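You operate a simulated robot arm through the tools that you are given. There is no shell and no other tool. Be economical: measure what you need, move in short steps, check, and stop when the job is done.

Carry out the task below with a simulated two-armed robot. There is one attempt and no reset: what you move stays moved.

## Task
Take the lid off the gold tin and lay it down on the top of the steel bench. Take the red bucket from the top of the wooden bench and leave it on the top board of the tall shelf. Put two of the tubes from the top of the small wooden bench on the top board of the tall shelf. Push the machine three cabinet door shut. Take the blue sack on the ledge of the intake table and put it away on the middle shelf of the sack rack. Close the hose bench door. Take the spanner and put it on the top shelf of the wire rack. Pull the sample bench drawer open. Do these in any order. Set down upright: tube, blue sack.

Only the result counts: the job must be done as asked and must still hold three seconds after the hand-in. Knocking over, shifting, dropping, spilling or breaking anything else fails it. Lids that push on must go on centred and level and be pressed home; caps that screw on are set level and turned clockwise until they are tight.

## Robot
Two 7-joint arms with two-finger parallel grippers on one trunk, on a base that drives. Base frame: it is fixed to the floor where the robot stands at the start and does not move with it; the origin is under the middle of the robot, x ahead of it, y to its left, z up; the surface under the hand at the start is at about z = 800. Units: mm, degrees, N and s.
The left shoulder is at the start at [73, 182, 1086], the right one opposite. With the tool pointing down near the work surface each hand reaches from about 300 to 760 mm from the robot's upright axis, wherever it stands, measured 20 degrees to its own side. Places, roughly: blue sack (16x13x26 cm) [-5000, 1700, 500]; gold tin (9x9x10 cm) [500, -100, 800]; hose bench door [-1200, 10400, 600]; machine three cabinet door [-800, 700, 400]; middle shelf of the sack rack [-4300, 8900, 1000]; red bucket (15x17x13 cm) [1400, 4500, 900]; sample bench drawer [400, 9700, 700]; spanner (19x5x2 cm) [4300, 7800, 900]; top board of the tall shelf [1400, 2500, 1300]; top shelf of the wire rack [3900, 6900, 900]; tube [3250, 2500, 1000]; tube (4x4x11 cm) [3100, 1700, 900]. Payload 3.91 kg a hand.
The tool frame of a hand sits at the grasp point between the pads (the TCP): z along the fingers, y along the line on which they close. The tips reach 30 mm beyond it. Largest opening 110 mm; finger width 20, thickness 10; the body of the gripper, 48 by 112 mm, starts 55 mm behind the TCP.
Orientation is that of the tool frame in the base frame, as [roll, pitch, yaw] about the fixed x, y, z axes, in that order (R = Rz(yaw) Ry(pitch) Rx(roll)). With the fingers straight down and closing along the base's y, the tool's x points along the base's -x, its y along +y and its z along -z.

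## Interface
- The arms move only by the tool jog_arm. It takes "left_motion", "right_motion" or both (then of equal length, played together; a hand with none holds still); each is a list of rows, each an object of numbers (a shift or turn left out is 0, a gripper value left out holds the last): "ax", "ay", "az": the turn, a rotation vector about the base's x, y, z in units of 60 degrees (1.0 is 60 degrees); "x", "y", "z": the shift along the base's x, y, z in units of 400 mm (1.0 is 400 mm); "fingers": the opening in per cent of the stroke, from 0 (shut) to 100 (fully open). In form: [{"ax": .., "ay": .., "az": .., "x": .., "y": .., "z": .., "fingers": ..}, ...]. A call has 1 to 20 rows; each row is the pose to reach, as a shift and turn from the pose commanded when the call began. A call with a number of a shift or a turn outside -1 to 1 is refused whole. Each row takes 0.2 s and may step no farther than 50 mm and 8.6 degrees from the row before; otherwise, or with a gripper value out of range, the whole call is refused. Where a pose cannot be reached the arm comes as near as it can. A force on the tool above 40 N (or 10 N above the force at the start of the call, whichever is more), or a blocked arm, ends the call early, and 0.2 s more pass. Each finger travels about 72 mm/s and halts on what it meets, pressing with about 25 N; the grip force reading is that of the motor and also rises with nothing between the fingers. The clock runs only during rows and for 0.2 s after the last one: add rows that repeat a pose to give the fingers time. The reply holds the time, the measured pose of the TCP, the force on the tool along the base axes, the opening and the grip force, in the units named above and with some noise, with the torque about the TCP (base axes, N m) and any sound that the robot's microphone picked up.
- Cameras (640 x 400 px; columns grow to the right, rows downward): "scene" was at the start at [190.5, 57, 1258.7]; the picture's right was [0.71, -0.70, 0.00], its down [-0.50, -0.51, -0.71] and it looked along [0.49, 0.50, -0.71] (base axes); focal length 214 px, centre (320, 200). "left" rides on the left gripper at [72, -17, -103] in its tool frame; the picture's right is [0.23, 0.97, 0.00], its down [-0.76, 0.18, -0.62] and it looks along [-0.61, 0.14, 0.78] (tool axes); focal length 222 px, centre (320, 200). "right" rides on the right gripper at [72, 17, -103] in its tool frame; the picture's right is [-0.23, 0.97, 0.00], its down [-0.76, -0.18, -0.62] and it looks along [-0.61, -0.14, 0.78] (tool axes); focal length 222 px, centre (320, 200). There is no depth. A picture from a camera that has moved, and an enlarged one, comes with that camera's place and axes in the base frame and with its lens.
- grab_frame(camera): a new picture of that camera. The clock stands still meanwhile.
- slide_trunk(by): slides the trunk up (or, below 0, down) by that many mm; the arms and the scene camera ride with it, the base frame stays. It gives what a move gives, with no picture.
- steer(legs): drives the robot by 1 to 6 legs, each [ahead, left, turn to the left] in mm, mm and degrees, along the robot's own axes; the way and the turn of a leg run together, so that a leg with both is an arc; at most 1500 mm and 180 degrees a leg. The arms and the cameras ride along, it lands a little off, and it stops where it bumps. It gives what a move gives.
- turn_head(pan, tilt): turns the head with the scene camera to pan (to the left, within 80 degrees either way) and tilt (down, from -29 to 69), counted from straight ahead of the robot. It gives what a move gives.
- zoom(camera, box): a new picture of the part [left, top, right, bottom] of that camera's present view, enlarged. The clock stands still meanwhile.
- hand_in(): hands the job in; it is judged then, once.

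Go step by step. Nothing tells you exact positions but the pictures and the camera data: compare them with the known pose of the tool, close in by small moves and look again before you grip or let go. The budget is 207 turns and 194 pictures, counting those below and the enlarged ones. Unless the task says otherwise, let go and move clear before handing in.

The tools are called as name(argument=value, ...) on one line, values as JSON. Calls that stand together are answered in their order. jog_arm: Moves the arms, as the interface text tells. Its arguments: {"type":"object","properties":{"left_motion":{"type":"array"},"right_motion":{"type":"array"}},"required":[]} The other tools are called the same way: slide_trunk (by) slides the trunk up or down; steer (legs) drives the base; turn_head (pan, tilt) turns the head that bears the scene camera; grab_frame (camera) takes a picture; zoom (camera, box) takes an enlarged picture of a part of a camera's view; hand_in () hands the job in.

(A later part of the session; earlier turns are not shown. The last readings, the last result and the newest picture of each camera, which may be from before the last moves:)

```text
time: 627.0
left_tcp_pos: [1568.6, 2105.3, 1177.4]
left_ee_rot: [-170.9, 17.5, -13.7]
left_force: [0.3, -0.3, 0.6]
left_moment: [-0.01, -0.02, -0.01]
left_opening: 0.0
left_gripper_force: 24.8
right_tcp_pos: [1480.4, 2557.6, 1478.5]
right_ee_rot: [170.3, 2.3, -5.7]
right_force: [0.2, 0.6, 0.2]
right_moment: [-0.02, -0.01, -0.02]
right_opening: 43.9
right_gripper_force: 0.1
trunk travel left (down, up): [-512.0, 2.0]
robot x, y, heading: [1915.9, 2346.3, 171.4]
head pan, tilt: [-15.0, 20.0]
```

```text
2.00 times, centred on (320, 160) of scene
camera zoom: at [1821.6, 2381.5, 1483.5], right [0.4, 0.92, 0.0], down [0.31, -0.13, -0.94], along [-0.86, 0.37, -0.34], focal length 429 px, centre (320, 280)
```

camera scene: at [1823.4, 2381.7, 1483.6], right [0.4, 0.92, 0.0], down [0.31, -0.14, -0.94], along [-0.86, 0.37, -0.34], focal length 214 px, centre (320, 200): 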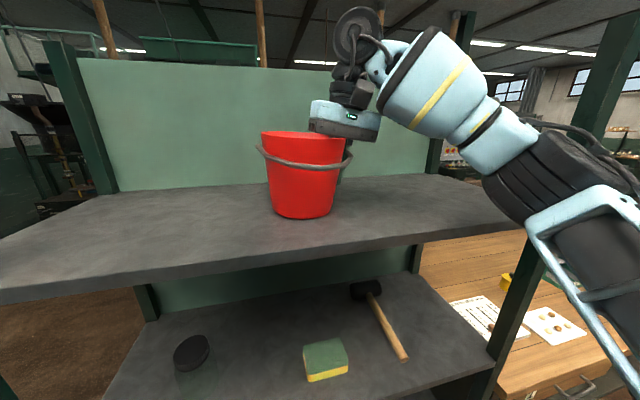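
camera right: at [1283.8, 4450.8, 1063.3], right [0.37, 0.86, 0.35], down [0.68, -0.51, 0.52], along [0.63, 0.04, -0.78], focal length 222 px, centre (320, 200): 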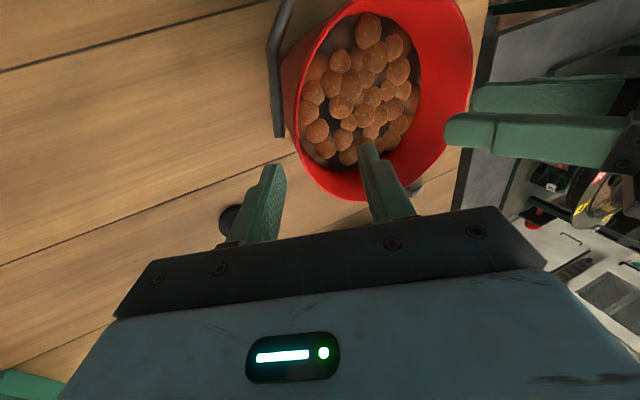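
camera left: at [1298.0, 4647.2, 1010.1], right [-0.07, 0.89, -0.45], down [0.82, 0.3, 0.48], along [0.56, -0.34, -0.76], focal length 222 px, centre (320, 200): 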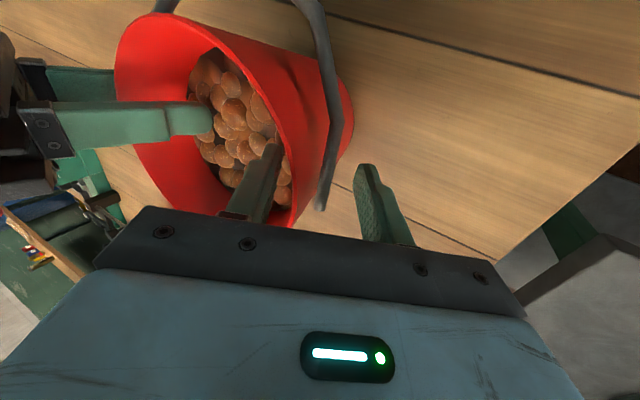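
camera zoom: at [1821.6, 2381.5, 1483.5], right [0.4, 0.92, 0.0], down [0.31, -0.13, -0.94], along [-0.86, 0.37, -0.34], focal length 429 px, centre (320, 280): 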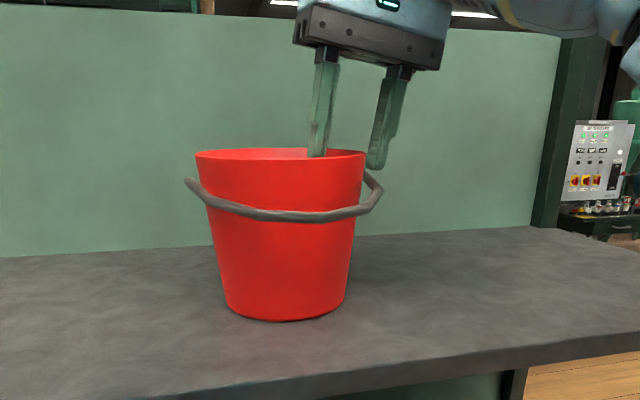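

The bucket stands upright. I raise a little more and back off, lower the arm and turn to the small wooden bench.

jog_arm(right_motion=[{"z": 0.03}, {"z": 0.04}])

steer(legs=[[-420, 0, 0]])

jog_arm(right_motion=[{"z": -0.1, "ax": 0.025}, {"z": -0.2, "ax": 0.05}, {"z": -0.3, "ax": 0.08}, {"z": -0.4, "ax": 0.11}, {"z": -0.5, "ax": 0.14}, {"z": -0.6, "ax": 0.16}, {"z": -0.7, "ax": 0.16}])

steer(legs=[[0, 0, 180]])

turn_head(pan=0, tilt=28)

grab_frame(camera="scene")

```text
time: 627.6
left_tcp_pos: [1568.3, 2105.9, 1176.6]
left_ee_rot: [-171.0, 17.5, -13.7]
left_force: [-0.4, -0.5, 0.3]
left_moment: [-0.01, 0.0, -0.06]
left_opening: 0.0
left_gripper_force: 25.1
right_tcp_pos: [1480.7, 2558.6, 1494.0]
right_ee_rot: [170.4, 2.2, -5.8]
right_force: [-0.9, -0.8, -0.7]
right_moment: [-0.02, 0.02, 0.0]
right_opening: 43.9
right_gripper_force: 0.2
trunk travel left (down, up): [-512.0, 2.0]
robot x, y, heading: [1915.2, 2347.3, 171.4]
head pan, tilt: [-15.0, 20.0]
```

```text
time: 630.3
left_tcp_pos: [1995.1, 2043.1, 1175.4]
left_ee_rot: [-170.9, 17.5, -13.5]
left_force: [-0.1, 0.0, -0.6]
left_moment: [-0.01, -0.02, -0.03]
left_opening: 0.1
left_gripper_force: 24.8
right_tcp_pos: [1904.7, 2496.5, 1493.7]
right_ee_rot: [170.4, 2.2, -5.6]
right_force: [0.3, 0.7, -0.3]
right_moment: [-0.03, 0.02, -0.01]
right_opening: 43.9
right_gripper_force: 0.1
trunk travel left (down, up): [-512.0, 2.0]
robot x, y, heading: [2345.0, 2282.6, 171.9]
head pan, tilt: [-15.0, 20.0]
```

```text
time: 631.9
left_tcp_pos: [1994.3, 2042.9, 1176.2]
left_ee_rot: [-170.9, 17.4, -13.6]
left_force: [0.5, 0.3, -0.6]
left_moment: [-0.02, -0.01, 0.0]
left_opening: 0.0
left_gripper_force: 25.1
right_tcp_pos: [1904.7, 2498.1, 1212.4]
right_ee_rot: [179.8, 3.1, -5.2]
right_force: [0.1, -0.7, 0.7]
right_moment: [0.0, -0.01, -0.01]
right_opening: 43.9
right_gripper_force: 0.0
trunk travel left (down, up): [-512.0, 2.0]
robot x, y, heading: [2346.7, 2279.8, 171.9]
head pan, tilt: [-15.0, 20.0]
```

```text
time: 639.6
left_tcp_pos: [2696.7, 2516.0, 1175.6]
left_ee_rot: [-170.9, 17.4, 165.3]
left_force: [-0.1, -0.5, -0.7]
left_moment: [0.03, -0.04, -0.04]
left_opening: 0.0
left_gripper_force: 25.9
right_tcp_pos: [2777.4, 2060.4, 1212.6]
right_ee_rot: [179.9, 3.0, 173.8]
right_force: [-0.5, -0.6, 0.5]
right_moment: [-0.02, 0.03, 0.01]
right_opening: 44.2
right_gripper_force: 0.1
trunk travel left (down, up): [-512.0, 2.0]
robot x, y, heading: [2343.7, 2282.4, -9.1]
head pan, tilt: [-15.0, 20.0]
```

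```text
time: 640.4
left_tcp_pos: [2697.0, 2516.1, 1176.9]
left_ee_rot: [-170.9, 17.5, 165.3]
left_force: [-0.2, -0.1, 0.5]
left_moment: [0.01, -0.02, -0.01]
left_opening: 0.0
left_gripper_force: 24.9
right_tcp_pos: [2777.1, 2060.6, 1212.6]
right_ee_rot: [179.8, 3.1, 173.7]
right_force: [0.9, 1.0, 0.5]
right_moment: [0.05, 0.01, 0.0]
right_opening: 44.1
right_gripper_force: 0.1
trunk travel left (down, up): [-512.0, 2.0]
robot x, y, heading: [2340.2, 2280.7, -9.3]
head pan, tilt: [0.0, 28.0]
```

```text
37 pictures are left
camera scene: at [2447.1, 2265.3, 1470.6], right [-0.16, -0.99, 0.0], down [-0.46, 0.08, -0.88], along [0.87, -0.14, -0.47], focal length 214 px, centre (320, 200)
```

scene: 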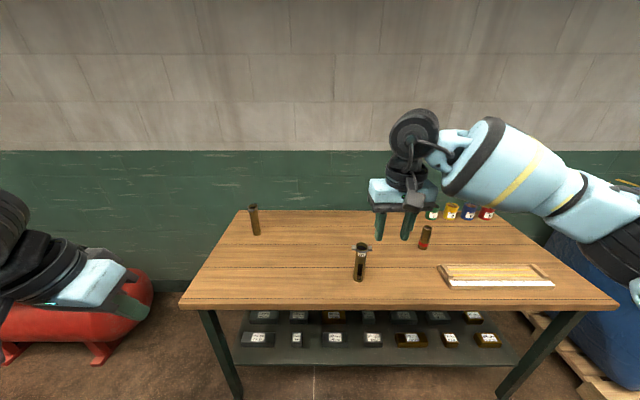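

I see three tubes standing on the small bench. I zoom in.

zoom(camera="scene", box=[230, 180, 450, 300])

```text
2.91 times, centred on (340, 240) of scene
camera zoom: at [2447.1, 2265.3, 1470.6], right [-0.16, -0.99, 0.0], down [-0.46, 0.08, -0.88], along [0.87, -0.14, -0.47], focal length 624 px, centre (262, 84)
```

zoom: 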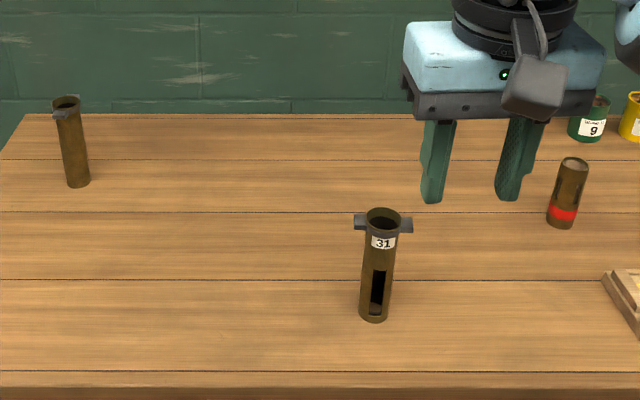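

Two tubes match the listed places: the tall one near [3310, 2428] and the red-banded one near [3092, 1706] (bench top about 850). I'll take the left one with the left hand first: lower the trunk, approach, reach out tilted.

slide_trunk(by=-150)

steer(legs=[[154, 101, 0]])

jog_arm(left_motion=[{"ax": 0.01, "ay": -0.04, "az": 0.01, "x": 0.1, "y": -0.03, "z": 0.03, "fingers": 70}, {"ax": 0.02, "ay": -0.09, "az": 0.02, "x": 0.2, "y": -0.065, "z": 0.06}, {"ax": 0.03, "ay": -0.14, "az": 0.03, "x": 0.3, "y": -0.1, "z": 0.08}, {"ax": 0.045, "ay": -0.19, "az": 0.045, "x": 0.4, "y": -0.14, "z": 0.1}, {"ax": 0.055, "ay": -0.24, "az": 0.055, "x": 0.51, "y": -0.18, "z": 0.11}, {"ax": 0.065, "ay": -0.29, "az": 0.065, "x": 0.62, "y": -0.22, "z": 0.12}, {"ax": 0.075, "ay": -0.33, "az": 0.075, "x": 0.73, "y": -0.26, "z": 0.13}, {"ax": 0.085, "ay": -0.37, "az": 0.085, "x": 0.84, "y": -0.3, "z": 0.13}, {"ax": 0.088, "ay": -0.394, "az": 0.09, "x": 0.9, "y": -0.33, "z": 0.13}])

grab_frame(camera="left")

grab_frame(camera="scene")

```text
time: 642.1
left_tcp_pos: [2707.4, 2513.8, 946.6]
left_ee_rot: [-169.6, 2.6, 165.5]
left_force: [0.2, -0.2, 0.6]
left_moment: [0.01, -0.01, 0.0]
left_opening: 0.0
left_gripper_force: 24.8
right_tcp_pos: [2777.2, 2060.5, 1063.9]
right_ee_rot: [180.0, 3.1, 173.7]
right_force: [-0.3, 0.3, -0.2]
right_moment: [0.0, -0.02, -0.01]
right_opening: 44.2
right_gripper_force: 0.2
trunk travel left (down, up): [-362.0, 152.0]
robot x, y, heading: [2347.7, 2286.9, -9.3]
head pan, tilt: [0.0, 28.0]
```

```text
time: 643.6
left_tcp_pos: [2874.3, 2588.3, 947.2]
left_ee_rot: [-169.5, 2.6, 165.6]
left_force: [0.0, 0.4, -0.7]
left_moment: [-0.04, 0.05, -0.02]
left_opening: 0.0
left_gripper_force: 24.9
right_tcp_pos: [2943.2, 2134.6, 1062.6]
right_ee_rot: [179.9, 3.0, 173.8]
right_force: [0.4, 0.1, -0.3]
right_moment: [0.01, 0.04, 0.0]
right_opening: 44.0
right_gripper_force: 0.0
trunk travel left (down, up): [-362.0, 152.0]
robot x, y, heading: [2510.6, 2352.8, -9.3]
head pan, tilt: [0.0, 28.0]
```

```text
time: 645.6
left_tcp_pos: [3217.8, 2467.8, 999.8]
left_ee_rot: [-180.0, 23.6, 168.6]
left_force: [0.1, -0.1, 0.0]
left_moment: [-0.01, 0.0, 0.01]
left_opening: 77.0
left_gripper_force: 0.1
left hand out of reach, approached as far as the arm can: row 9
right_tcp_pos: [2943.2, 2133.2, 1063.8]
right_ee_rot: [179.9, 3.2, 173.8]
right_force: [-0.3, 0.2, -0.1]
right_moment: [-0.02, -0.05, 0.0]
right_opening: 43.9
right_gripper_force: 0.0
trunk travel left (down, up): [-362.0, 152.0]
robot x, y, heading: [2508.2, 2359.1, -9.3]
head pan, tilt: [0.0, 28.0]
```

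```text
35 pictures are left
camera left: at [3107.5, 2472.0, 1064.5], right [-0.01, 1.0, -0.09], down [0.47, 0.09, 0.88], along [0.88, -0.03, -0.47], focal length 222 px, centre (320, 200)
```

left: 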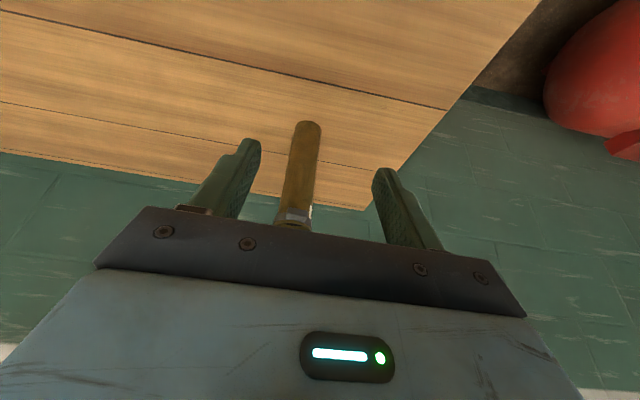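

```text
34 pictures are left
camera scene: at [2726.8, 2320.8, 1297.6], right [-0.16, -0.99, 0.0], down [-0.46, 0.08, -0.88], along [0.87, -0.14, -0.47], focal length 214 px, centre (320, 200)
```

scene: 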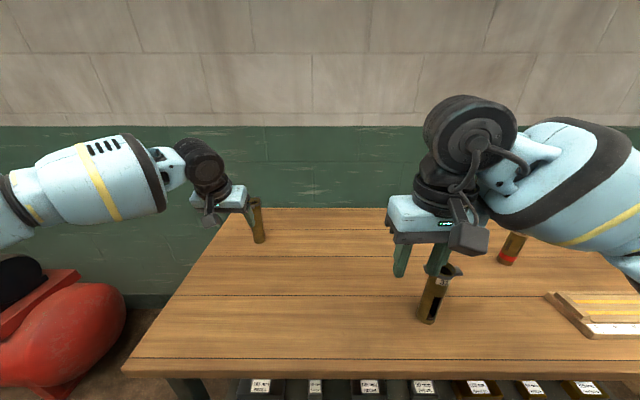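

The tube base is about [3308, 2432]. I tilt the left hand further and slide forward so the fingers straddle it at mid-height.

jog_arm(left_motion=[{"ax": -0.012, "ay": -0.07, "x": 0.0, "y": -0.03, "z": 0.0, "fingers": 90}, {"ax": -0.025, "ay": -0.14, "x": 0.02, "y": -0.05, "z": -0.03}, {"ax": -0.037, "ay": -0.22, "x": 0.07, "y": -0.065, "z": -0.06}, {"ax": -0.05, "ay": -0.3, "x": 0.12, "y": -0.08, "z": -0.1}, {"ax": -0.053, "ay": -0.33, "x": 0.17, "y": -0.085, "z": -0.13}, {"ax": -0.053, "ay": -0.33, "x": 0.21, "y": -0.09, "z": -0.14}])

grab_frame(camera="left")

zoom(camera="scene", box=[180, 110, 340, 280])

```text
time: 647.0
left_tcp_pos: [3281.1, 2457.0, 948.9]
left_ee_rot: [178.5, 44.6, 167.8]
left_force: [-0.1, -0.1, -0.2]
left_moment: [0.03, 0.03, 0.0]
left_opening: 99.1
left_gripper_force: 0.0
left hand out of reach, approached as far as the arm can: row 3, 4, 5, 6
right_tcp_pos: [2945.0, 2133.8, 1061.9]
right_ee_rot: [180.0, 3.1, 173.9]
right_force: [1.0, 0.4, 0.0]
right_moment: [0.0, 0.01, 0.0]
right_opening: 43.9
right_gripper_force: 0.0
trunk travel left (down, up): [-362.0, 152.0]
robot x, y, heading: [2507.6, 2356.8, -9.3]
head pan, tilt: [0.0, 28.0]
```

```text
33 pictures are left
camera left: at [3155.0, 2464.4, 971.2], right [0.03, 0.99, -0.14], down [0.13, 0.14, 0.98], along [0.99, -0.05, -0.13], focal length 222 px, centre (320, 200)
```

left: 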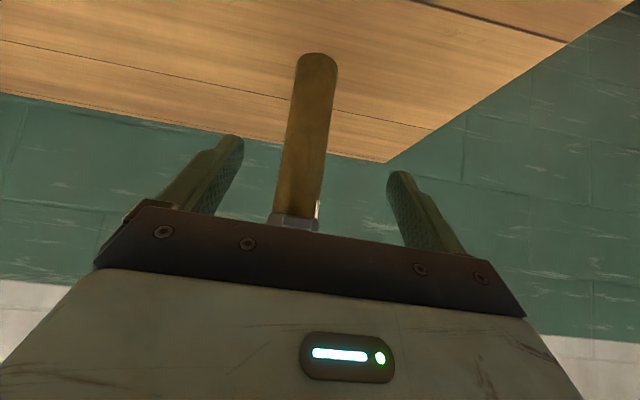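

```text
2.35 times, centred on (260, 195) of scene
camera zoom: at [2728.6, 2320.5, 1297.2], right [-0.16, -0.99, 0.0], down [-0.46, 0.08, -0.88], along [0.87, -0.14, -0.47], focal length 505 px, centre (461, 212)
```

zoom: 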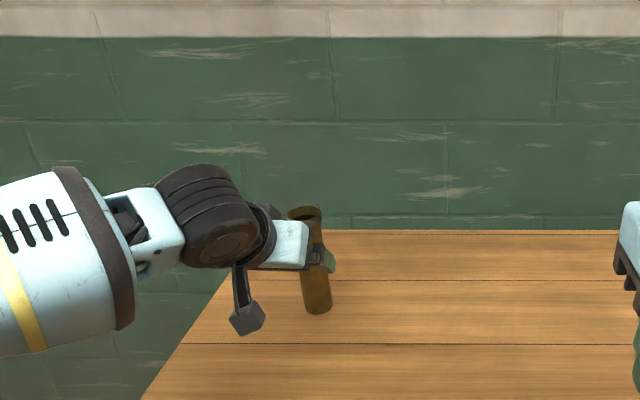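

The tube lies slightly ahead and right of the pads. I nudge the base 27 mm ahead and 11 mm right, then close.

steer(legs=[[27, -11, 0]])

grab_frame(camera="left")

```text
time: 647.9
left_tcp_pos: [3304.2, 2443.4, 949.1]
left_ee_rot: [178.8, 44.4, 167.9]
left_force: [-0.1, -0.7, -0.1]
left_moment: [-0.02, -0.02, 0.0]
left_opening: 99.1
left_gripper_force: 0.0
right_tcp_pos: [2967.2, 2119.5, 1062.8]
right_ee_rot: [179.9, 3.1, 173.9]
right_force: [-0.7, 1.2, 0.2]
right_moment: [0.0, 0.01, 0.02]
right_opening: 43.9
right_gripper_force: 0.0
trunk travel left (down, up): [-362.0, 152.0]
robot x, y, heading: [2535.6, 2341.1, -9.3]
head pan, tilt: [0.0, 28.0]
```

```text
31 pictures are left
camera left: at [3179.6, 2449.9, 971.3], right [0.03, 0.99, -0.14], down [0.14, 0.14, 0.98], along [0.99, -0.05, -0.13], focal length 222 px, centre (320, 200)
```

left: 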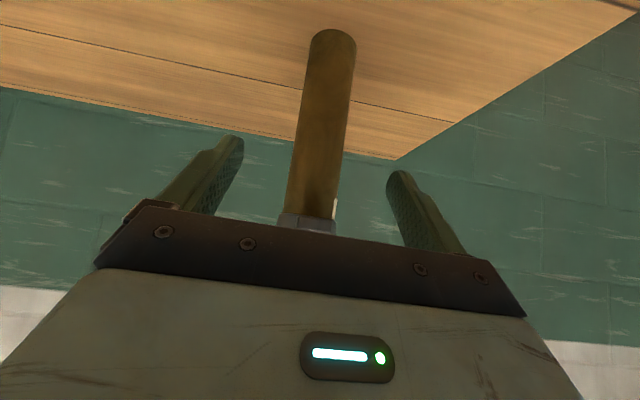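

Well centred. I close on the tube and lift.

jog_arm(left_motion=[{"fingers": 60}, {"fingers": 35}, {"fingers": 20}, {"fingers": 0}, {"fingers": 0}, {"fingers": 0}])

slide_trunk(by=100)

grab_frame(camera="scene")

```text
time: 649.3
left_tcp_pos: [3305.0, 2444.4, 948.7]
left_ee_rot: [178.8, 44.5, 167.9]
left_force: [-1.1, -0.2, -0.1]
left_moment: [0.0, 0.01, 0.03]
left_opening: 0.0
left_gripper_force: 24.8
right_tcp_pos: [2967.6, 2119.3, 1062.4]
right_ee_rot: [179.9, 3.0, 173.8]
right_force: [-0.5, -0.6, -0.2]
right_moment: [0.01, -0.04, -0.01]
right_opening: 43.9
right_gripper_force: 0.1
trunk travel left (down, up): [-362.0, 152.0]
robot x, y, heading: [2535.7, 2345.9, -9.0]
head pan, tilt: [0.0, 28.0]
```

```text
time: 650.6
left_tcp_pos: [3293.1, 2444.7, 1177.5]
left_ee_rot: [177.8, 54.6, 167.2]
left_force: [0.2, -0.5, -0.4]
left_moment: [-0.01, 0.0, 0.02]
left_opening: 0.0
left_gripper_force: 25.0
right_tcp_pos: [2968.9, 2120.7, 1161.2]
right_ee_rot: [180.0, 2.9, 173.8]
right_force: [-0.9, 0.9, 1.1]
right_moment: [-0.02, 0.02, 0.02]
right_opening: 43.9
right_gripper_force: 0.1
trunk travel left (down, up): [-462.0, 52.0]
robot x, y, heading: [2535.3, 2339.4, -9.1]
head pan, tilt: [0.0, 28.0]
```

```text
30 pictures are left
camera scene: at [2700.1, 2314.7, 1414.2], right [-0.16, -0.99, 0.0], down [-0.46, 0.08, -0.88], along [0.87, -0.14, -0.47], focal length 214 px, centre (320, 200)
```

scene: 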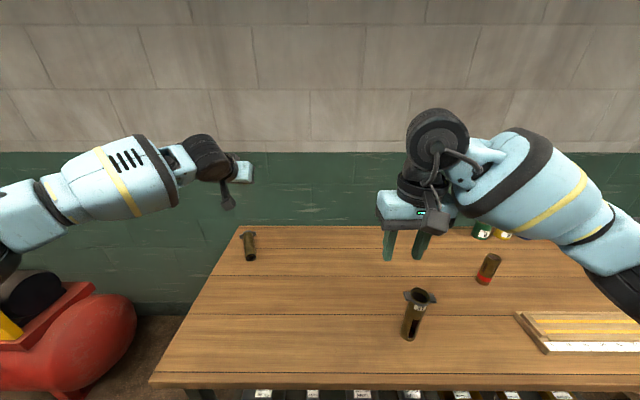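

The grasp missed; the tube was only nudged and still stands near [3304, 2464]. I'll pull the hand back to a well-reachable pose, tilt it flatter, and lower the trunk so it can grasp the tube from the front like a cup.

jog_arm(left_motion=[{"x": -0.1, "y": 0.02, "z": 0.05, "ax": -0.02, "ay": -0.1, "fingers": 60}, {"x": -0.2, "y": 0.05, "z": 0.05, "ax": -0.04, "ay": -0.2}, {"x": -0.3, "y": 0.08, "z": 0.05, "ax": -0.055, "ay": -0.33}, {"x": -0.4, "y": 0.1, "z": 0.05, "ax": -0.055, "ay": -0.35}, {"x": -0.5, "y": 0.12, "z": 0.05, "ax": -0.055, "ay": -0.35}, {"x": -0.6, "y": 0.14, "z": 0.05, "ax": -0.055, "ay": -0.35}])

slide_trunk(by=-130)

grab_frame(camera="left")

```text
time: 652.0
left_tcp_pos: [3052.1, 2503.8, 1198.5]
left_ee_rot: [172.2, 76.0, 161.9]
left_force: [0.0, -0.1, -0.9]
left_moment: [-0.02, -0.01, -0.01]
left_opening: 66.4
left_gripper_force: 0.0
right_tcp_pos: [2966.9, 2120.1, 1163.0]
right_ee_rot: [180.0, 3.1, 173.8]
right_force: [0.3, -0.2, 0.0]
right_moment: [-0.01, 0.0, -0.03]
right_opening: 43.9
right_gripper_force: 0.0
trunk travel left (down, up): [-462.0, 52.0]
robot x, y, heading: [2535.5, 2343.4, -9.3]
head pan, tilt: [0.0, 28.0]
```

```text
time: 653.6
left_tcp_pos: [3073.3, 2498.8, 987.3]
left_ee_rot: [175.9, 65.6, 165.5]
left_force: [0.2, 0.3, -0.2]
left_moment: [-0.01, -0.01, 0.0]
left_opening: 66.1
left_gripper_force: 0.0
right_tcp_pos: [2968.1, 2119.9, 1033.2]
right_ee_rot: [-180.0, 3.2, 173.8]
right_force: [0.2, 0.2, -0.3]
right_moment: [0.04, 0.01, 0.02]
right_opening: 43.8
right_gripper_force: 0.2
trunk travel left (down, up): [-332.0, 182.0]
robot x, y, heading: [2533.8, 2342.1, -9.2]
head pan, tilt: [0.0, 28.0]
```

```text
29 pictures are left
camera left: at [2947.3, 2504.8, 963.9], right [0.09, 0.98, -0.18], down [-0.22, 0.19, 0.95], along [0.97, -0.05, 0.24], focal length 222 px, centre (320, 200)
```

left: 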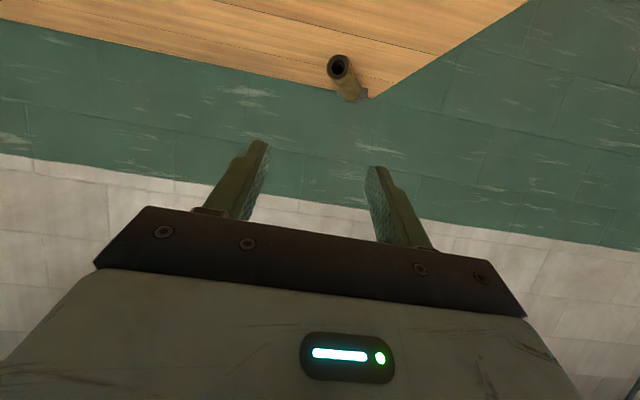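

The tube has been knocked onto its side, so I must pick it up and stand it upright on the shelf. I zoom to locate it exactly.

zoom(camera="scene", box=[200, 160, 340, 300])

```text
2.86 times, centred on (270, 230) of scene
camera zoom: at [2761.4, 2304.8, 1266.4], right [-0.16, -0.99, 0.0], down [-0.46, 0.07, -0.88], along [0.87, -0.14, -0.47], focal length 613 px, centre (463, 114)
```

zoom: 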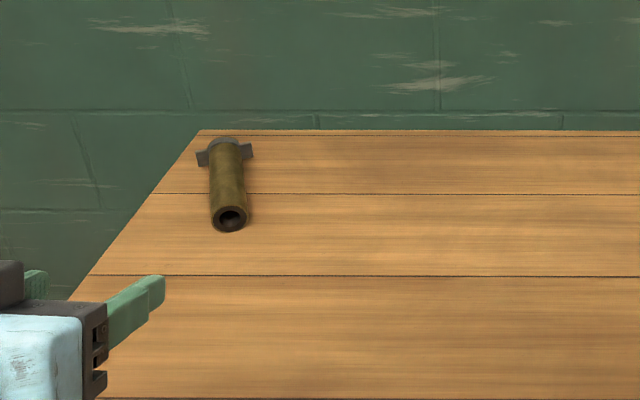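

The tube lies with its base toward me, centre near [3358, 2468], heading about +10°. I'll move the robot a bit closer and left, set the left hand steeper and aligned across the tube.

steer(legs=[[45, 60, 0]])

jog_arm(left_motion=[{"ax": 0.034, "ay": 0.131, "z": 0.03}, {"ax": 0.068, "ay": 0.262, "z": 0.06}, {"ax": 0.101, "ay": 0.393, "z": 0.09}, {"ax": 0.135, "ay": 0.524, "z": 0.12}, {"ax": 0.169, "ay": 0.655, "z": 0.13}])

jog_arm(left_motion=[{"az": 0.1, "x": 0.1, "y": -0.03}, {"az": 0.2, "x": 0.2, "y": -0.07}, {"az": 0.3, "x": 0.3, "y": -0.11}, {"az": 0.4, "x": 0.41, "y": -0.15}, {"az": 0.41, "x": 0.5, "y": -0.19}, {"az": 0.41, "x": 0.54, "y": -0.21}])

grab_frame(camera="left")

```text
time: 654.8
left_tcp_pos: [3126.6, 2549.0, 987.1]
left_ee_rot: [175.9, 65.7, 165.6]
left_force: [0.2, -0.7, 0.8]
left_moment: [-0.02, 0.01, -0.03]
left_opening: 66.3
left_gripper_force: 0.0
right_tcp_pos: [3023.2, 2171.3, 1033.2]
right_ee_rot: [180.0, 3.1, 173.8]
right_force: [0.7, -0.3, -0.6]
right_moment: [0.0, 0.01, 0.01]
right_opening: 43.9
right_gripper_force: 0.1
trunk travel left (down, up): [-332.0, 182.0]
robot x, y, heading: [2589.8, 2393.6, -9.4]
head pan, tilt: [0.0, 28.0]
```

```text
time: 656.0
left_tcp_pos: [3126.5, 2549.4, 1040.9]
left_ee_rot: [175.9, 25.1, 165.5]
left_force: [0.0, -0.6, 0.0]
left_moment: [0.0, -0.02, 0.03]
left_opening: 66.2
left_gripper_force: 0.0
right_tcp_pos: [3022.9, 2170.2, 1033.7]
right_ee_rot: [179.9, 3.1, 173.8]
right_force: [0.7, 1.3, 0.1]
right_moment: [-0.01, 0.0, -0.01]
right_opening: 43.9
right_gripper_force: 0.2
trunk travel left (down, up): [-332.0, 182.0]
robot x, y, heading: [2587.4, 2396.0, -9.3]
head pan, tilt: [0.0, 28.0]
```

```text
time: 657.4
left_tcp_pos: [3279.1, 2530.8, 1037.5]
left_ee_rot: [175.9, 25.0, -173.0]
left_force: [0.5, -0.2, 0.0]
left_moment: [0.0, 0.02, -0.04]
left_opening: 66.0
left_gripper_force: 0.1
left hand out of reach, approached as far as the arm can: row 4, 5, 6
right_tcp_pos: [3022.7, 2171.4, 1033.1]
right_ee_rot: [180.0, 3.0, 173.8]
right_force: [0.2, -0.9, 0.6]
right_moment: [0.03, 0.01, 0.0]
right_opening: 43.8
right_gripper_force: 0.1
trunk travel left (down, up): [-332.0, 182.0]
robot x, y, heading: [2587.2, 2393.3, -8.9]
head pan, tilt: [0.0, 28.0]
```

```text
27 pictures are left
camera left: at [3173.8, 2493.2, 1099.0], right [-0.35, 0.93, -0.03], down [0.4, 0.18, 0.9], along [0.85, 0.3, -0.44], focal length 222 px, centre (320, 200)
```

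left: 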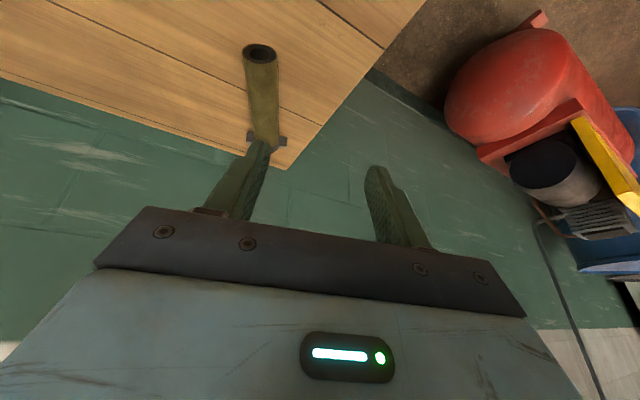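

Turning the hand outward limits its reach; a 20° misalignment on a round tube is fine, so I turn it back and continue.

jog_arm(left_motion=[{"az": -0.12}, {"az": -0.24}, {"az": -0.36}, {"az": -0.4}, {"az": -0.4}])

grab_frame(camera="left")

```text
time: 658.6
left_tcp_pos: [3278.2, 2531.7, 1039.5]
left_ee_rot: [175.9, 25.2, 163.1]
left_force: [0.4, 1.2, 0.3]
left_moment: [0.03, 0.01, 0.0]
left_opening: 66.2
left_gripper_force: 0.1
right_tcp_pos: [3022.2, 2171.6, 1034.3]
right_ee_rot: [179.9, 3.2, 173.8]
right_force: [0.2, -0.3, -0.3]
right_moment: [0.0, 0.02, 0.02]
right_opening: 43.9
right_gripper_force: 0.0
trunk travel left (down, up): [-332.0, 182.0]
robot x, y, heading: [2587.2, 2389.7, -9.2]
head pan, tilt: [0.0, 28.0]
```

```text
26 pictures are left
camera left: at [3167.5, 2539.6, 1101.3], right [0.06, 1.0, -0.03], down [0.44, 0.0, 0.9], along [0.9, -0.07, -0.44], focal length 222 px, centre (320, 200)
```

left: 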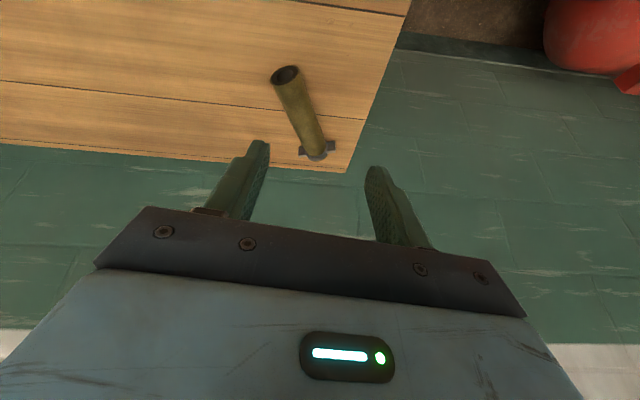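

Now I move over the tube's middle and lower part way.

jog_arm(left_motion=[{"x": 0.05, "y": -0.03, "z": -0.05}, {"x": 0.1, "y": -0.06, "z": -0.1}, {"x": 0.15, "y": -0.09, "z": -0.15}, {"x": 0.205, "y": -0.115, "z": -0.2}])

grab_frame(camera="left")

```text
time: 659.6
left_tcp_pos: [3314.9, 2519.4, 1005.8]
left_ee_rot: [175.9, 25.1, 163.1]
left_force: [0.1, -1.0, 0.6]
left_moment: [0.0, -0.01, -0.02]
left_opening: 65.8
left_gripper_force: 0.3
left hand out of reach, approached as far as the arm can: row 2, 3, 4
right_tcp_pos: [3022.9, 2170.8, 1033.2]
right_ee_rot: [-180.0, 3.2, 173.8]
right_force: [0.1, 0.6, -0.2]
right_moment: [-0.01, 0.03, 0.02]
right_opening: 43.8
right_gripper_force: 0.2
trunk travel left (down, up): [-332.0, 182.0]
robot x, y, heading: [2587.0, 2390.7, -9.2]
head pan, tilt: [0.0, 28.0]
```

```text
25 pictures are left
camera left: at [3202.6, 2527.8, 1067.4], right [0.06, 1.0, -0.03], down [0.44, 0.0, 0.9], along [0.9, -0.07, -0.44], focal length 222 px, centre (320, 200)
```

left: 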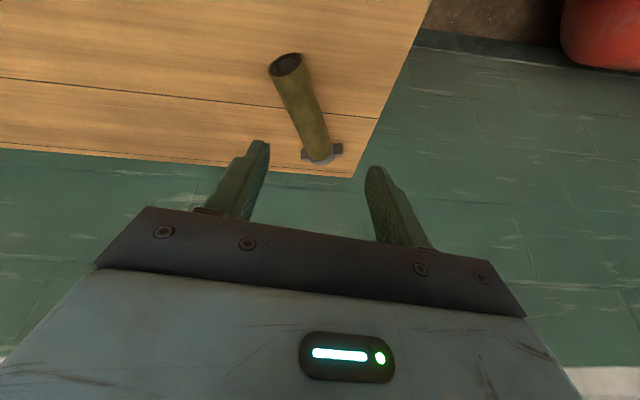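

The arm needs the base a little nearer. I drive 45 mm ahead (carefully) and 20 mm right, then retry.

steer(legs=[[45, -20, 0]])

jog_arm(left_motion=[{"z": -0.06}, {"z": -0.12}, {"x": 0.015, "y": -0.02, "z": -0.16}, {"x": 0.02, "y": -0.03, "z": -0.19}])

grab_frame(camera="left")

```text
time: 660.5
left_tcp_pos: [3356.2, 2492.1, 1006.0]
left_ee_rot: [176.0, 25.0, 163.1]
left_force: [0.5, -0.3, 0.0]
left_moment: [0.02, 0.01, -0.01]
left_opening: 66.1
left_gripper_force: 0.0
right_tcp_pos: [3064.4, 2144.4, 1031.8]
right_ee_rot: [179.8, 3.1, 173.8]
right_force: [0.6, 0.1, 0.2]
right_moment: [0.0, 0.01, 0.0]
right_opening: 43.9
right_gripper_force: 0.1
trunk travel left (down, up): [-332.0, 182.0]
robot x, y, heading: [2627.9, 2370.8, -9.0]
head pan, tilt: [0.0, 28.0]
```

```text
time: 661.5
left_tcp_pos: [3362.6, 2490.8, 936.3]
left_ee_rot: [175.8, 25.2, 163.1]
left_force: [0.0, 0.0, 0.0]
left_moment: [0.02, 0.01, -0.02]
left_opening: 65.8
left_gripper_force: 0.1
left hand out of reach, approached as far as the arm can: row 4
right_tcp_pos: [3061.1, 2145.0, 1034.1]
right_ee_rot: [179.9, 3.1, 173.7]
right_force: [-0.3, -0.5, 0.3]
right_moment: [0.02, -0.03, -0.01]
right_opening: 44.1
right_gripper_force: 0.0
trunk travel left (down, up): [-332.0, 182.0]
robot x, y, heading: [2629.6, 2364.6, -9.2]
head pan, tilt: [0.0, 28.0]
```

```text
24 pictures are left
camera left: at [3249.9, 2498.6, 997.4], right [0.06, 1.0, -0.03], down [0.44, 0.0, 0.9], along [0.9, -0.07, -0.44], focal length 222 px, centre (320, 200)
```

left: 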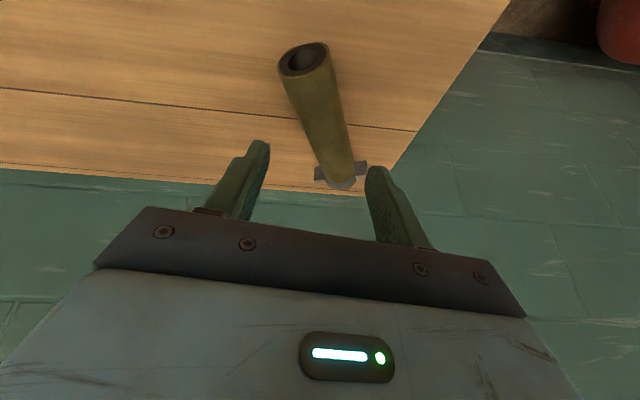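

The tube lies between the fingers. I lower with the trunk by 36 mm and close.

slide_trunk(by=-36)

jog_arm(left_motion=[{"fingers": 40}, {"fingers": 20}, {"fingers": 0}, {"fingers": 0}, {"fingers": 0}])

grab_frame(camera="left")

```text
time: 662.3
left_tcp_pos: [3362.0, 2490.2, 900.9]
left_ee_rot: [175.9, 25.1, 163.1]
left_force: [-0.3, -0.5, 0.7]
left_moment: [0.02, 0.01, 0.0]
left_opening: 65.6
left_gripper_force: 0.0
right_tcp_pos: [3063.1, 2145.2, 997.0]
right_ee_rot: [179.8, 3.3, 173.8]
right_force: [-0.4, 0.4, 0.6]
right_moment: [-0.03, 0.02, -0.01]
right_opening: 44.0
right_gripper_force: 0.0
trunk travel left (down, up): [-296.0, 218.0]
robot x, y, heading: [2631.2, 2364.3, -9.1]
head pan, tilt: [0.0, 28.0]
```

```text
time: 663.5
left_tcp_pos: [3361.4, 2488.4, 900.3]
left_ee_rot: [176.0, 25.1, 163.1]
left_force: [-0.9, -0.3, 0.3]
left_moment: [0.04, 0.02, 0.01]
left_opening: 0.2
left_gripper_force: 24.6
right_tcp_pos: [3062.9, 2145.0, 997.1]
right_ee_rot: [179.9, 3.1, 173.9]
right_force: [-0.5, 0.0, -0.9]
right_moment: [-0.01, -0.01, 0.02]
right_opening: 43.8
right_gripper_force: 0.1
trunk travel left (down, up): [-296.0, 218.0]
robot x, y, heading: [2627.1, 2366.0, -9.4]
head pan, tilt: [0.0, 28.0]
```

```text
23 pictures are left
camera left: at [3250.3, 2497.9, 961.2], right [0.06, 1.0, -0.03], down [0.44, 0.0, 0.9], along [0.9, -0.07, -0.44], focal length 222 px, centre (320, 200)
```

left: 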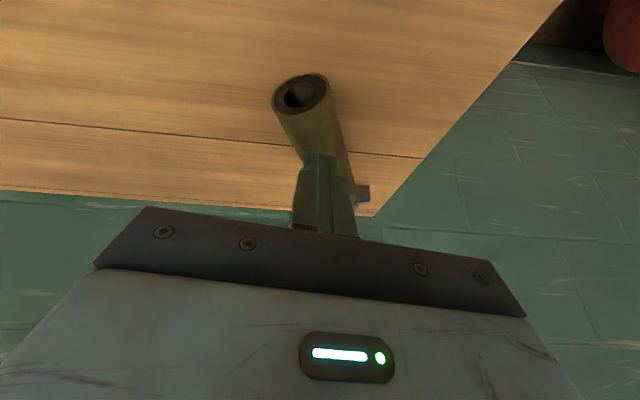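

The fingers closed just above the tube: the bench is lower (about z 822) and the tube farther (base [3345, 2477]). I open, drive 38 mm ahead, lower 44 mm more, and check.

jog_arm(left_motion=[{"fingers": 30}, {"fingers": 65}, {"fingers": 65}])

steer(legs=[[38, 0, 0]])

slide_trunk(by=-36)

grab_frame(camera="left")

```text
time: 664.3
left_tcp_pos: [3363.3, 2490.0, 899.7]
left_ee_rot: [175.9, 25.0, 163.1]
left_force: [1.2, -0.6, -0.1]
left_moment: [0.01, 0.01, 0.02]
left_opening: 71.7
left_gripper_force: 0.0
right_tcp_pos: [3063.2, 2143.5, 996.6]
right_ee_rot: [180.0, 3.1, 173.8]
right_force: [-0.1, -0.3, -0.7]
right_moment: [0.01, 0.02, -0.02]
right_opening: 43.9
right_gripper_force: 0.1
trunk travel left (down, up): [-296.0, 218.0]
robot x, y, heading: [2629.2, 2366.9, -9.3]
head pan, tilt: [0.0, 28.0]
```

```text
time: 665.2
left_tcp_pos: [3400.2, 2483.9, 899.5]
left_ee_rot: [175.9, 25.0, 163.1]
left_force: [0.0, 0.4, -1.2]
left_moment: [0.04, -0.01, 0.01]
left_opening: 71.4
left_gripper_force: 0.0
right_tcp_pos: [3101.8, 2138.8, 997.2]
right_ee_rot: [179.8, 3.0, 173.8]
right_force: [1.1, 0.1, -0.3]
right_moment: [-0.02, 0.05, 0.01]
right_opening: 44.1
right_gripper_force: 0.2
trunk travel left (down, up): [-296.0, 218.0]
robot x, y, heading: [2667.1, 2359.1, -9.1]
head pan, tilt: [0.0, 28.0]
```

```text
time: 666.0
left_tcp_pos: [3398.5, 2484.7, 865.6]
left_ee_rot: [175.9, 25.3, 163.1]
left_force: [1.0, -0.5, 0.3]
left_moment: [-0.01, -0.03, -0.02]
left_opening: 71.7
left_gripper_force: 0.1
right_tcp_pos: [3100.0, 2139.1, 961.2]
right_ee_rot: [179.9, 3.1, 173.8]
right_force: [-1.1, -0.7, -0.7]
right_moment: [0.01, -0.01, -0.01]
right_opening: 44.0
right_gripper_force: 0.1
trunk travel left (down, up): [-260.0, 254.0]
robot x, y, heading: [2664.6, 2363.6, -9.2]
head pan, tilt: [0.0, 28.0]
```

```text
22 pictures are left
camera left: at [3287.7, 2492.1, 925.9], right [0.06, 1.0, -0.03], down [0.44, 0.01, 0.9], along [0.9, -0.07, -0.44], focal length 222 px, centre (320, 200)
```

left: 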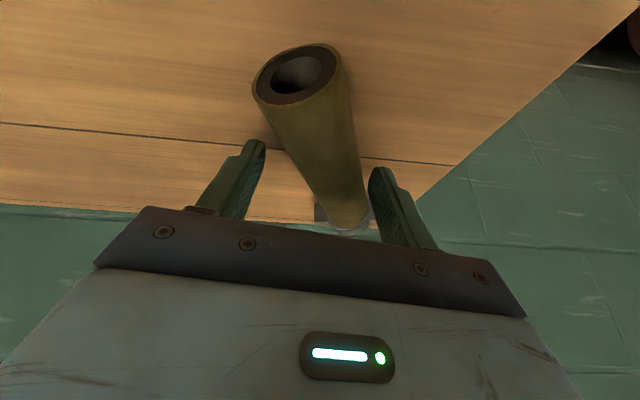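

Now the fingers straddle the tube. I lower 6 mm more and close.

slide_trunk(by=-6)

jog_arm(left_motion=[{"fingers": 45}, {"fingers": 25}, {"fingers": 5}, {"fingers": 0}, {"fingers": 0}])

```text
time: 666.5
left_tcp_pos: [3400.3, 2483.8, 858.2]
left_ee_rot: [175.9, 25.1, 163.0]
left_force: [0.6, -1.1, 0.2]
left_moment: [-0.01, 0.02, 0.01]
left_opening: 71.4
left_gripper_force: 0.4
right_tcp_pos: [3099.7, 2139.6, 955.6]
right_ee_rot: [179.9, 3.1, 173.8]
right_force: [-0.3, -0.1, -0.7]
right_moment: [-0.01, -0.01, 0.04]
right_opening: 43.9
right_gripper_force: 0.0
trunk travel left (down, up): [-254.0, 260.0]
robot x, y, heading: [2672.0, 2361.6, -9.2]
head pan, tilt: [0.0, 28.0]
```

```text
time: 667.7
left_tcp_pos: [3400.1, 2484.0, 857.6]
left_ee_rot: [175.8, 25.2, 163.1]
left_force: [0.8, 0.5, 2.1]
left_moment: [0.11, 0.22, -0.14]
left_opening: 41.6
left_gripper_force: 24.8
right_tcp_pos: [3100.4, 2138.1, 955.1]
right_ee_rot: [179.9, 3.1, 173.8]
right_force: [-0.4, -0.2, -0.9]
right_moment: [-0.01, 0.01, -0.01]
right_opening: 44.1
right_gripper_force: 0.1
trunk travel left (down, up): [-254.0, 260.0]
robot x, y, heading: [2668.1, 2361.8, -9.0]
head pan, tilt: [0.0, 28.0]
```

The tube is gripped (41.6 mm). I lift it, back off, and move over so the right hand can take the red-banded tube.

slide_trunk(by=200)

steer(legs=[[-200, 0, 0], [0, -419, 0], [106, 0, 0]])

jog_arm(right_motion=[{"x": 0.1, "y": -0.03, "fingers": 75}, {"x": 0.2, "y": -0.06}, {"x": 0.3, "y": -0.09}, {"x": 0.38, "y": -0.12}])

turn_head(pan=0, tilt=35)

grab_frame(camera="scene")

grab_frame(camera="right")

```text
time: 669.9
left_tcp_pos: [3384.2, 2487.5, 1191.2]
left_ee_rot: [174.0, 36.3, 162.2]
left_force: [-0.3, 0.5, -2.1]
left_moment: [0.02, 0.05, 0.01]
left_opening: 36.5
left_gripper_force: 25.4
right_tcp_pos: [3102.2, 2138.8, 1154.3]
right_ee_rot: [180.0, 3.0, 173.9]
right_force: [-0.1, -0.4, 0.6]
right_moment: [-0.01, 0.01, 0.04]
right_opening: 44.0
right_gripper_force: 0.0
trunk travel left (down, up): [-454.0, 60.0]
robot x, y, heading: [2665.7, 2359.2, -9.2]
head pan, tilt: [0.0, 28.0]
```

```text
time: 676.0
left_tcp_pos: [3222.8, 2083.4, 1193.8]
left_ee_rot: [174.0, 36.6, 161.4]
left_force: [0.5, -0.4, -2.5]
left_moment: [0.0, 0.07, 0.01]
left_opening: 37.0
left_gripper_force: 25.0
right_tcp_pos: [2934.9, 1739.7, 1154.9]
right_ee_rot: [179.9, 3.2, 173.0]
right_force: [0.4, 0.4, -0.1]
right_moment: [-0.01, 0.01, 0.02]
right_opening: 44.0
right_gripper_force: 0.0
trunk travel left (down, up): [-454.0, 60.0]
robot x, y, heading: [2503.0, 1963.4, -9.7]
head pan, tilt: [0.0, 28.0]
```

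```text
time: 677.0
left_tcp_pos: [3223.5, 2083.7, 1192.5]
left_ee_rot: [174.0, 36.5, 161.2]
left_force: [-0.4, 0.4, -2.1]
left_moment: [-0.02, 0.06, -0.04]
left_opening: 36.7
left_gripper_force: 24.6
right_tcp_pos: [3090.7, 1691.2, 1155.8]
right_ee_rot: [179.9, 3.1, 173.1]
right_force: [-0.1, -0.7, -0.2]
right_moment: [0.04, -0.03, 0.02]
right_opening: 82.5
right_gripper_force: 0.0
trunk travel left (down, up): [-454.0, 60.0]
robot x, y, heading: [2504.6, 1966.6, -9.7]
head pan, tilt: [0.0, 28.0]
```

```text
time: 677.7
left_tcp_pos: [3223.6, 2082.1, 1191.5]
left_ee_rot: [174.1, 36.5, 161.2]
left_force: [-0.2, -0.1, -2.8]
left_moment: [0.03, 0.09, -0.01]
left_opening: 36.7
left_gripper_force: 25.5
right_tcp_pos: [3089.2, 1690.2, 1156.0]
right_ee_rot: [179.9, 3.1, 173.1]
right_force: [-0.3, 0.1, -1.1]
right_moment: [0.01, -0.06, 0.01]
right_opening: 82.4
right_gripper_force: 0.1
trunk travel left (down, up): [-454.0, 60.0]
robot x, y, heading: [2507.0, 1967.6, -9.7]
head pan, tilt: [0.0, 35.0]
```

```text
21 pictures are left
camera scene: at [2673.5, 1937.3, 1393.6], right [-0.17, -0.98, 0.0], down [-0.56, 0.1, -0.82], along [0.81, -0.14, -0.57], focal length 214 px, centre (320, 200)
```

scene: 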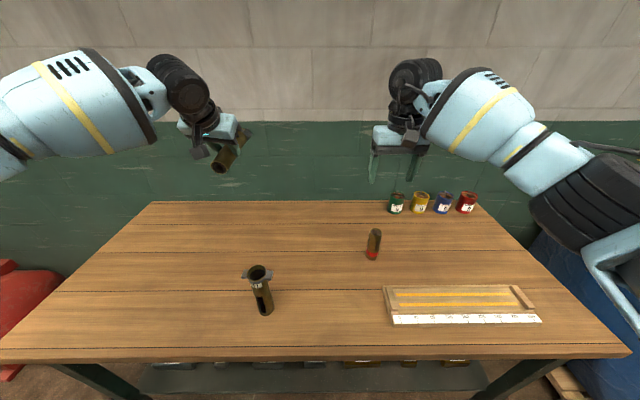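

```text
20 pictures are left
camera right: at [3014.6, 1716.4, 1255.7], right [0.34, 0.94, 0.01], down [0.7, -0.27, 0.66], along [0.63, -0.22, -0.75], focal length 222 px, centre (320, 200)
```

right: 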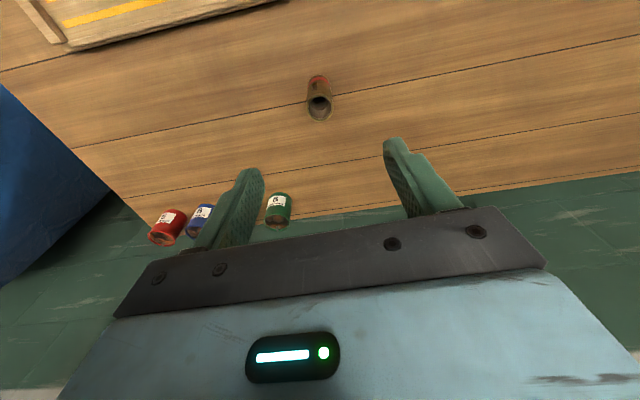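

The red-banded tube is at [3115, 1683] (both views agree). I descend over it and close.

jog_arm(right_motion=[{"x": 0.065, "y": -0.0175, "z": -0.05}, {"x": 0.065, "y": -0.0175, "z": -0.16}, {"x": 0.065, "y": -0.0175, "z": -0.27}, {"x": 0.065, "y": -0.0175, "z": -0.38}, {"x": 0.065, "y": -0.0175, "z": -0.49}])

grab_frame(camera="right")

```text
time: 678.9
left_tcp_pos: [3224.0, 2083.1, 1191.3]
left_ee_rot: [174.1, 36.5, 161.3]
left_force: [0.4, -0.4, -1.9]
left_moment: [0.02, 0.05, 0.03]
left_opening: 36.7
left_gripper_force: 24.7
right_tcp_pos: [3113.8, 1685.2, 960.3]
right_ee_rot: [179.9, 3.1, 173.1]
right_force: [1.1, -0.7, 0.3]
right_moment: [0.0, -0.05, 0.0]
right_opening: 82.3
right_gripper_force: 0.1
trunk travel left (down, up): [-454.0, 60.0]
robot x, y, heading: [2504.8, 1966.0, -10.1]
head pan, tilt: [0.0, 35.0]
```

```text
19 pictures are left
camera right: at [3038.0, 1711.2, 1058.2], right [0.34, 0.94, 0.02], down [0.7, -0.27, 0.66], along [0.63, -0.22, -0.75], focal length 222 px, centre (320, 200)
```

right: 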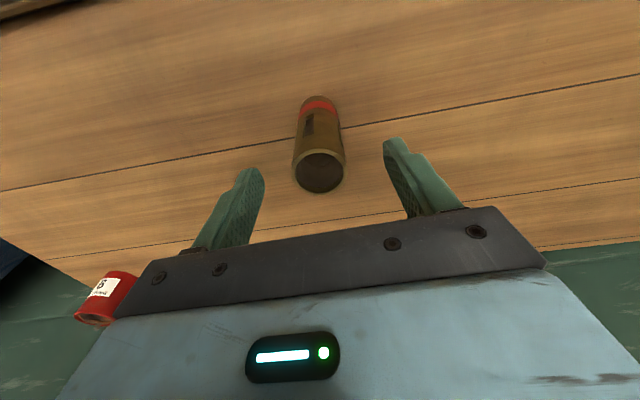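

Centred. I lower the last 62 mm, close and lift.

jog_arm(right_motion=[{"x": 0.012, "y": -0.006, "z": -0.08}, {"x": 0.012, "y": -0.006, "z": -0.155}, {"x": 0.012, "y": -0.006, "z": -0.155, "fingers": 45}, {"x": 0.012, "y": -0.006, "z": -0.155, "fingers": 25}, {"x": 0.012, "y": -0.006, "z": -0.155, "fingers": 0}, {"x": 0.012, "y": -0.006, "z": -0.155, "fingers": 0}, {"x": 0.012, "y": -0.006, "z": -0.1}, {"x": 0.012, "y": -0.006, "z": 0}, {"x": 0.012, "y": -0.006, "z": 0.1}, {"x": 0.012, "y": -0.006, "z": 0.2}, {"x": 0.012, "y": -0.006, "z": 0.3}])

grab_frame(camera="scene")

```text
time: 681.3
left_tcp_pos: [3223.2, 2083.1, 1193.0]
left_ee_rot: [173.9, 36.6, 161.3]
left_force: [0.5, -0.3, -1.5]
left_moment: [0.0, 0.05, 0.01]
left_opening: 36.6
left_gripper_force: 24.9
right_tcp_pos: [3118.6, 1682.2, 1080.2]
right_ee_rot: [179.8, 3.1, 173.0]
right_force: [-0.6, -0.4, -1.7]
right_moment: [0.02, 0.0, 0.02]
right_opening: 36.9
right_gripper_force: 25.3
trunk travel left (down, up): [-454.0, 60.0]
robot x, y, heading: [2501.9, 1965.4, -9.9]
head pan, tilt: [0.0, 35.0]
```

```text
18 pictures are left
camera scene: at [2673.1, 1937.7, 1393.6], right [-0.17, -0.98, 0.0], down [-0.56, 0.1, -0.82], along [0.81, -0.14, -0.57], focal length 214 px, centre (320, 200)
```

scene: 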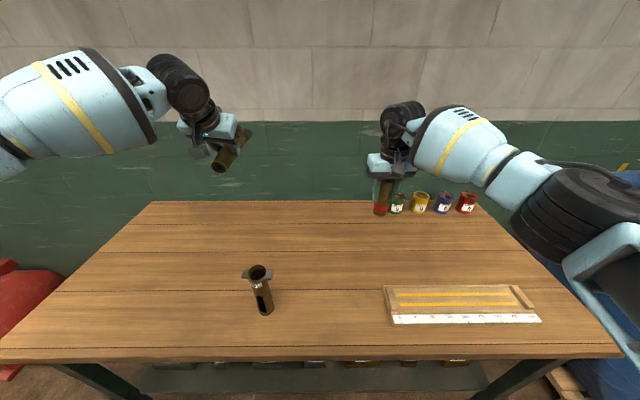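

Both tubes are held. I pull the arms in, back off and turn round to face the tall shelf.

steer(legs=[[-170, 0, 0]])

jog_arm(left_motion=[{"x": -0.11, "y": 0.02}, {"x": -0.22, "y": 0.04}, {"x": -0.33, "y": 0.06}, {"x": -0.44, "y": 0.08}, {"x": -0.55, "y": 0.1}, {"x": -0.62, "y": 0.11}], right_motion=[{"x": -0.07, "y": 0.01, "z": 0.06}, {"x": -0.14, "y": 0.02, "z": 0.12}, {"x": -0.21, "y": 0.03, "z": 0.18}, {"x": -0.28, "y": 0.04, "z": 0.24}, {"x": -0.34, "y": 0.05, "z": 0.3}, {"x": -0.36, "y": 0.06, "z": 0.36}])

steer(legs=[[0, 0, 180]])

slide_trunk(by=58)

```text
time: 682.8
left_tcp_pos: [3056.9, 2111.7, 1191.9]
left_ee_rot: [174.0, 36.5, 161.2]
left_force: [-0.4, -0.5, -2.4]
left_moment: [0.0, 0.08, 0.03]
left_opening: 36.6
left_gripper_force: 25.4
right_tcp_pos: [2951.5, 1709.7, 1078.3]
right_ee_rot: [179.9, 3.0, 173.0]
right_force: [-1.2, 0.2, -2.8]
right_moment: [-0.02, 0.0, 0.03]
right_opening: 37.0
right_gripper_force: 25.5
trunk travel left (down, up): [-454.0, 60.0]
robot x, y, heading: [2339.8, 1995.3, -10.1]
head pan, tilt: [0.0, 35.0]
```

```text
time: 684.2
left_tcp_pos: [2804.1, 2155.6, 1191.1]
left_ee_rot: [174.0, 36.5, 161.2]
left_force: [-1.1, 0.1, -2.3]
left_moment: [0.0, 0.02, -0.01]
left_opening: 36.5
left_gripper_force: 25.3
right_tcp_pos: [2805.2, 1733.9, 1222.4]
right_ee_rot: [179.9, 3.1, 172.8]
right_force: [-0.7, 0.0, -1.7]
right_moment: [0.0, -0.01, 0.02]
right_opening: 36.8
right_gripper_force: 24.8
trunk travel left (down, up): [-454.0, 60.0]
robot x, y, heading: [2337.2, 1996.6, -10.3]
head pan, tilt: [0.0, 35.0]
```

```text
time: 691.9
left_tcp_pos: [1863.7, 1847.5, 1193.4]
left_ee_rot: [174.1, 36.6, -19.9]
left_force: [0.4, 0.3, -2.6]
left_moment: [-0.01, -0.02, -0.01]
left_opening: 36.9
left_gripper_force: 24.7
right_tcp_pos: [1871.1, 2269.3, 1222.7]
right_ee_rot: [179.9, 3.1, -8.2]
right_force: [-0.1, -0.3, -3.5]
right_moment: [-0.03, 0.0, -0.01]
right_opening: 36.8
right_gripper_force: 25.4
trunk travel left (down, up): [-454.0, 60.0]
robot x, y, heading: [2338.0, 1998.7, 168.9]
head pan, tilt: [0.0, 35.0]
```

```text
time: 692.9
left_tcp_pos: [1863.0, 1848.5, 1249.4]
left_ee_rot: [174.0, 36.3, -19.9]
left_force: [-0.9, 0.5, -3.1]
left_moment: [-0.02, -0.05, 0.02]
left_opening: 36.9
left_gripper_force: 25.2
right_tcp_pos: [1870.9, 2269.5, 1278.9]
right_ee_rot: [179.9, 2.9, -8.2]
right_force: [-0.1, -0.3, -2.5]
right_moment: [0.02, -0.01, 0.01]
right_opening: 37.1
right_gripper_force: 24.9
trunk travel left (down, up): [-512.0, 2.0]
robot x, y, heading: [2338.5, 2002.4, 168.4]
head pan, tilt: [0.0, 35.0]
```

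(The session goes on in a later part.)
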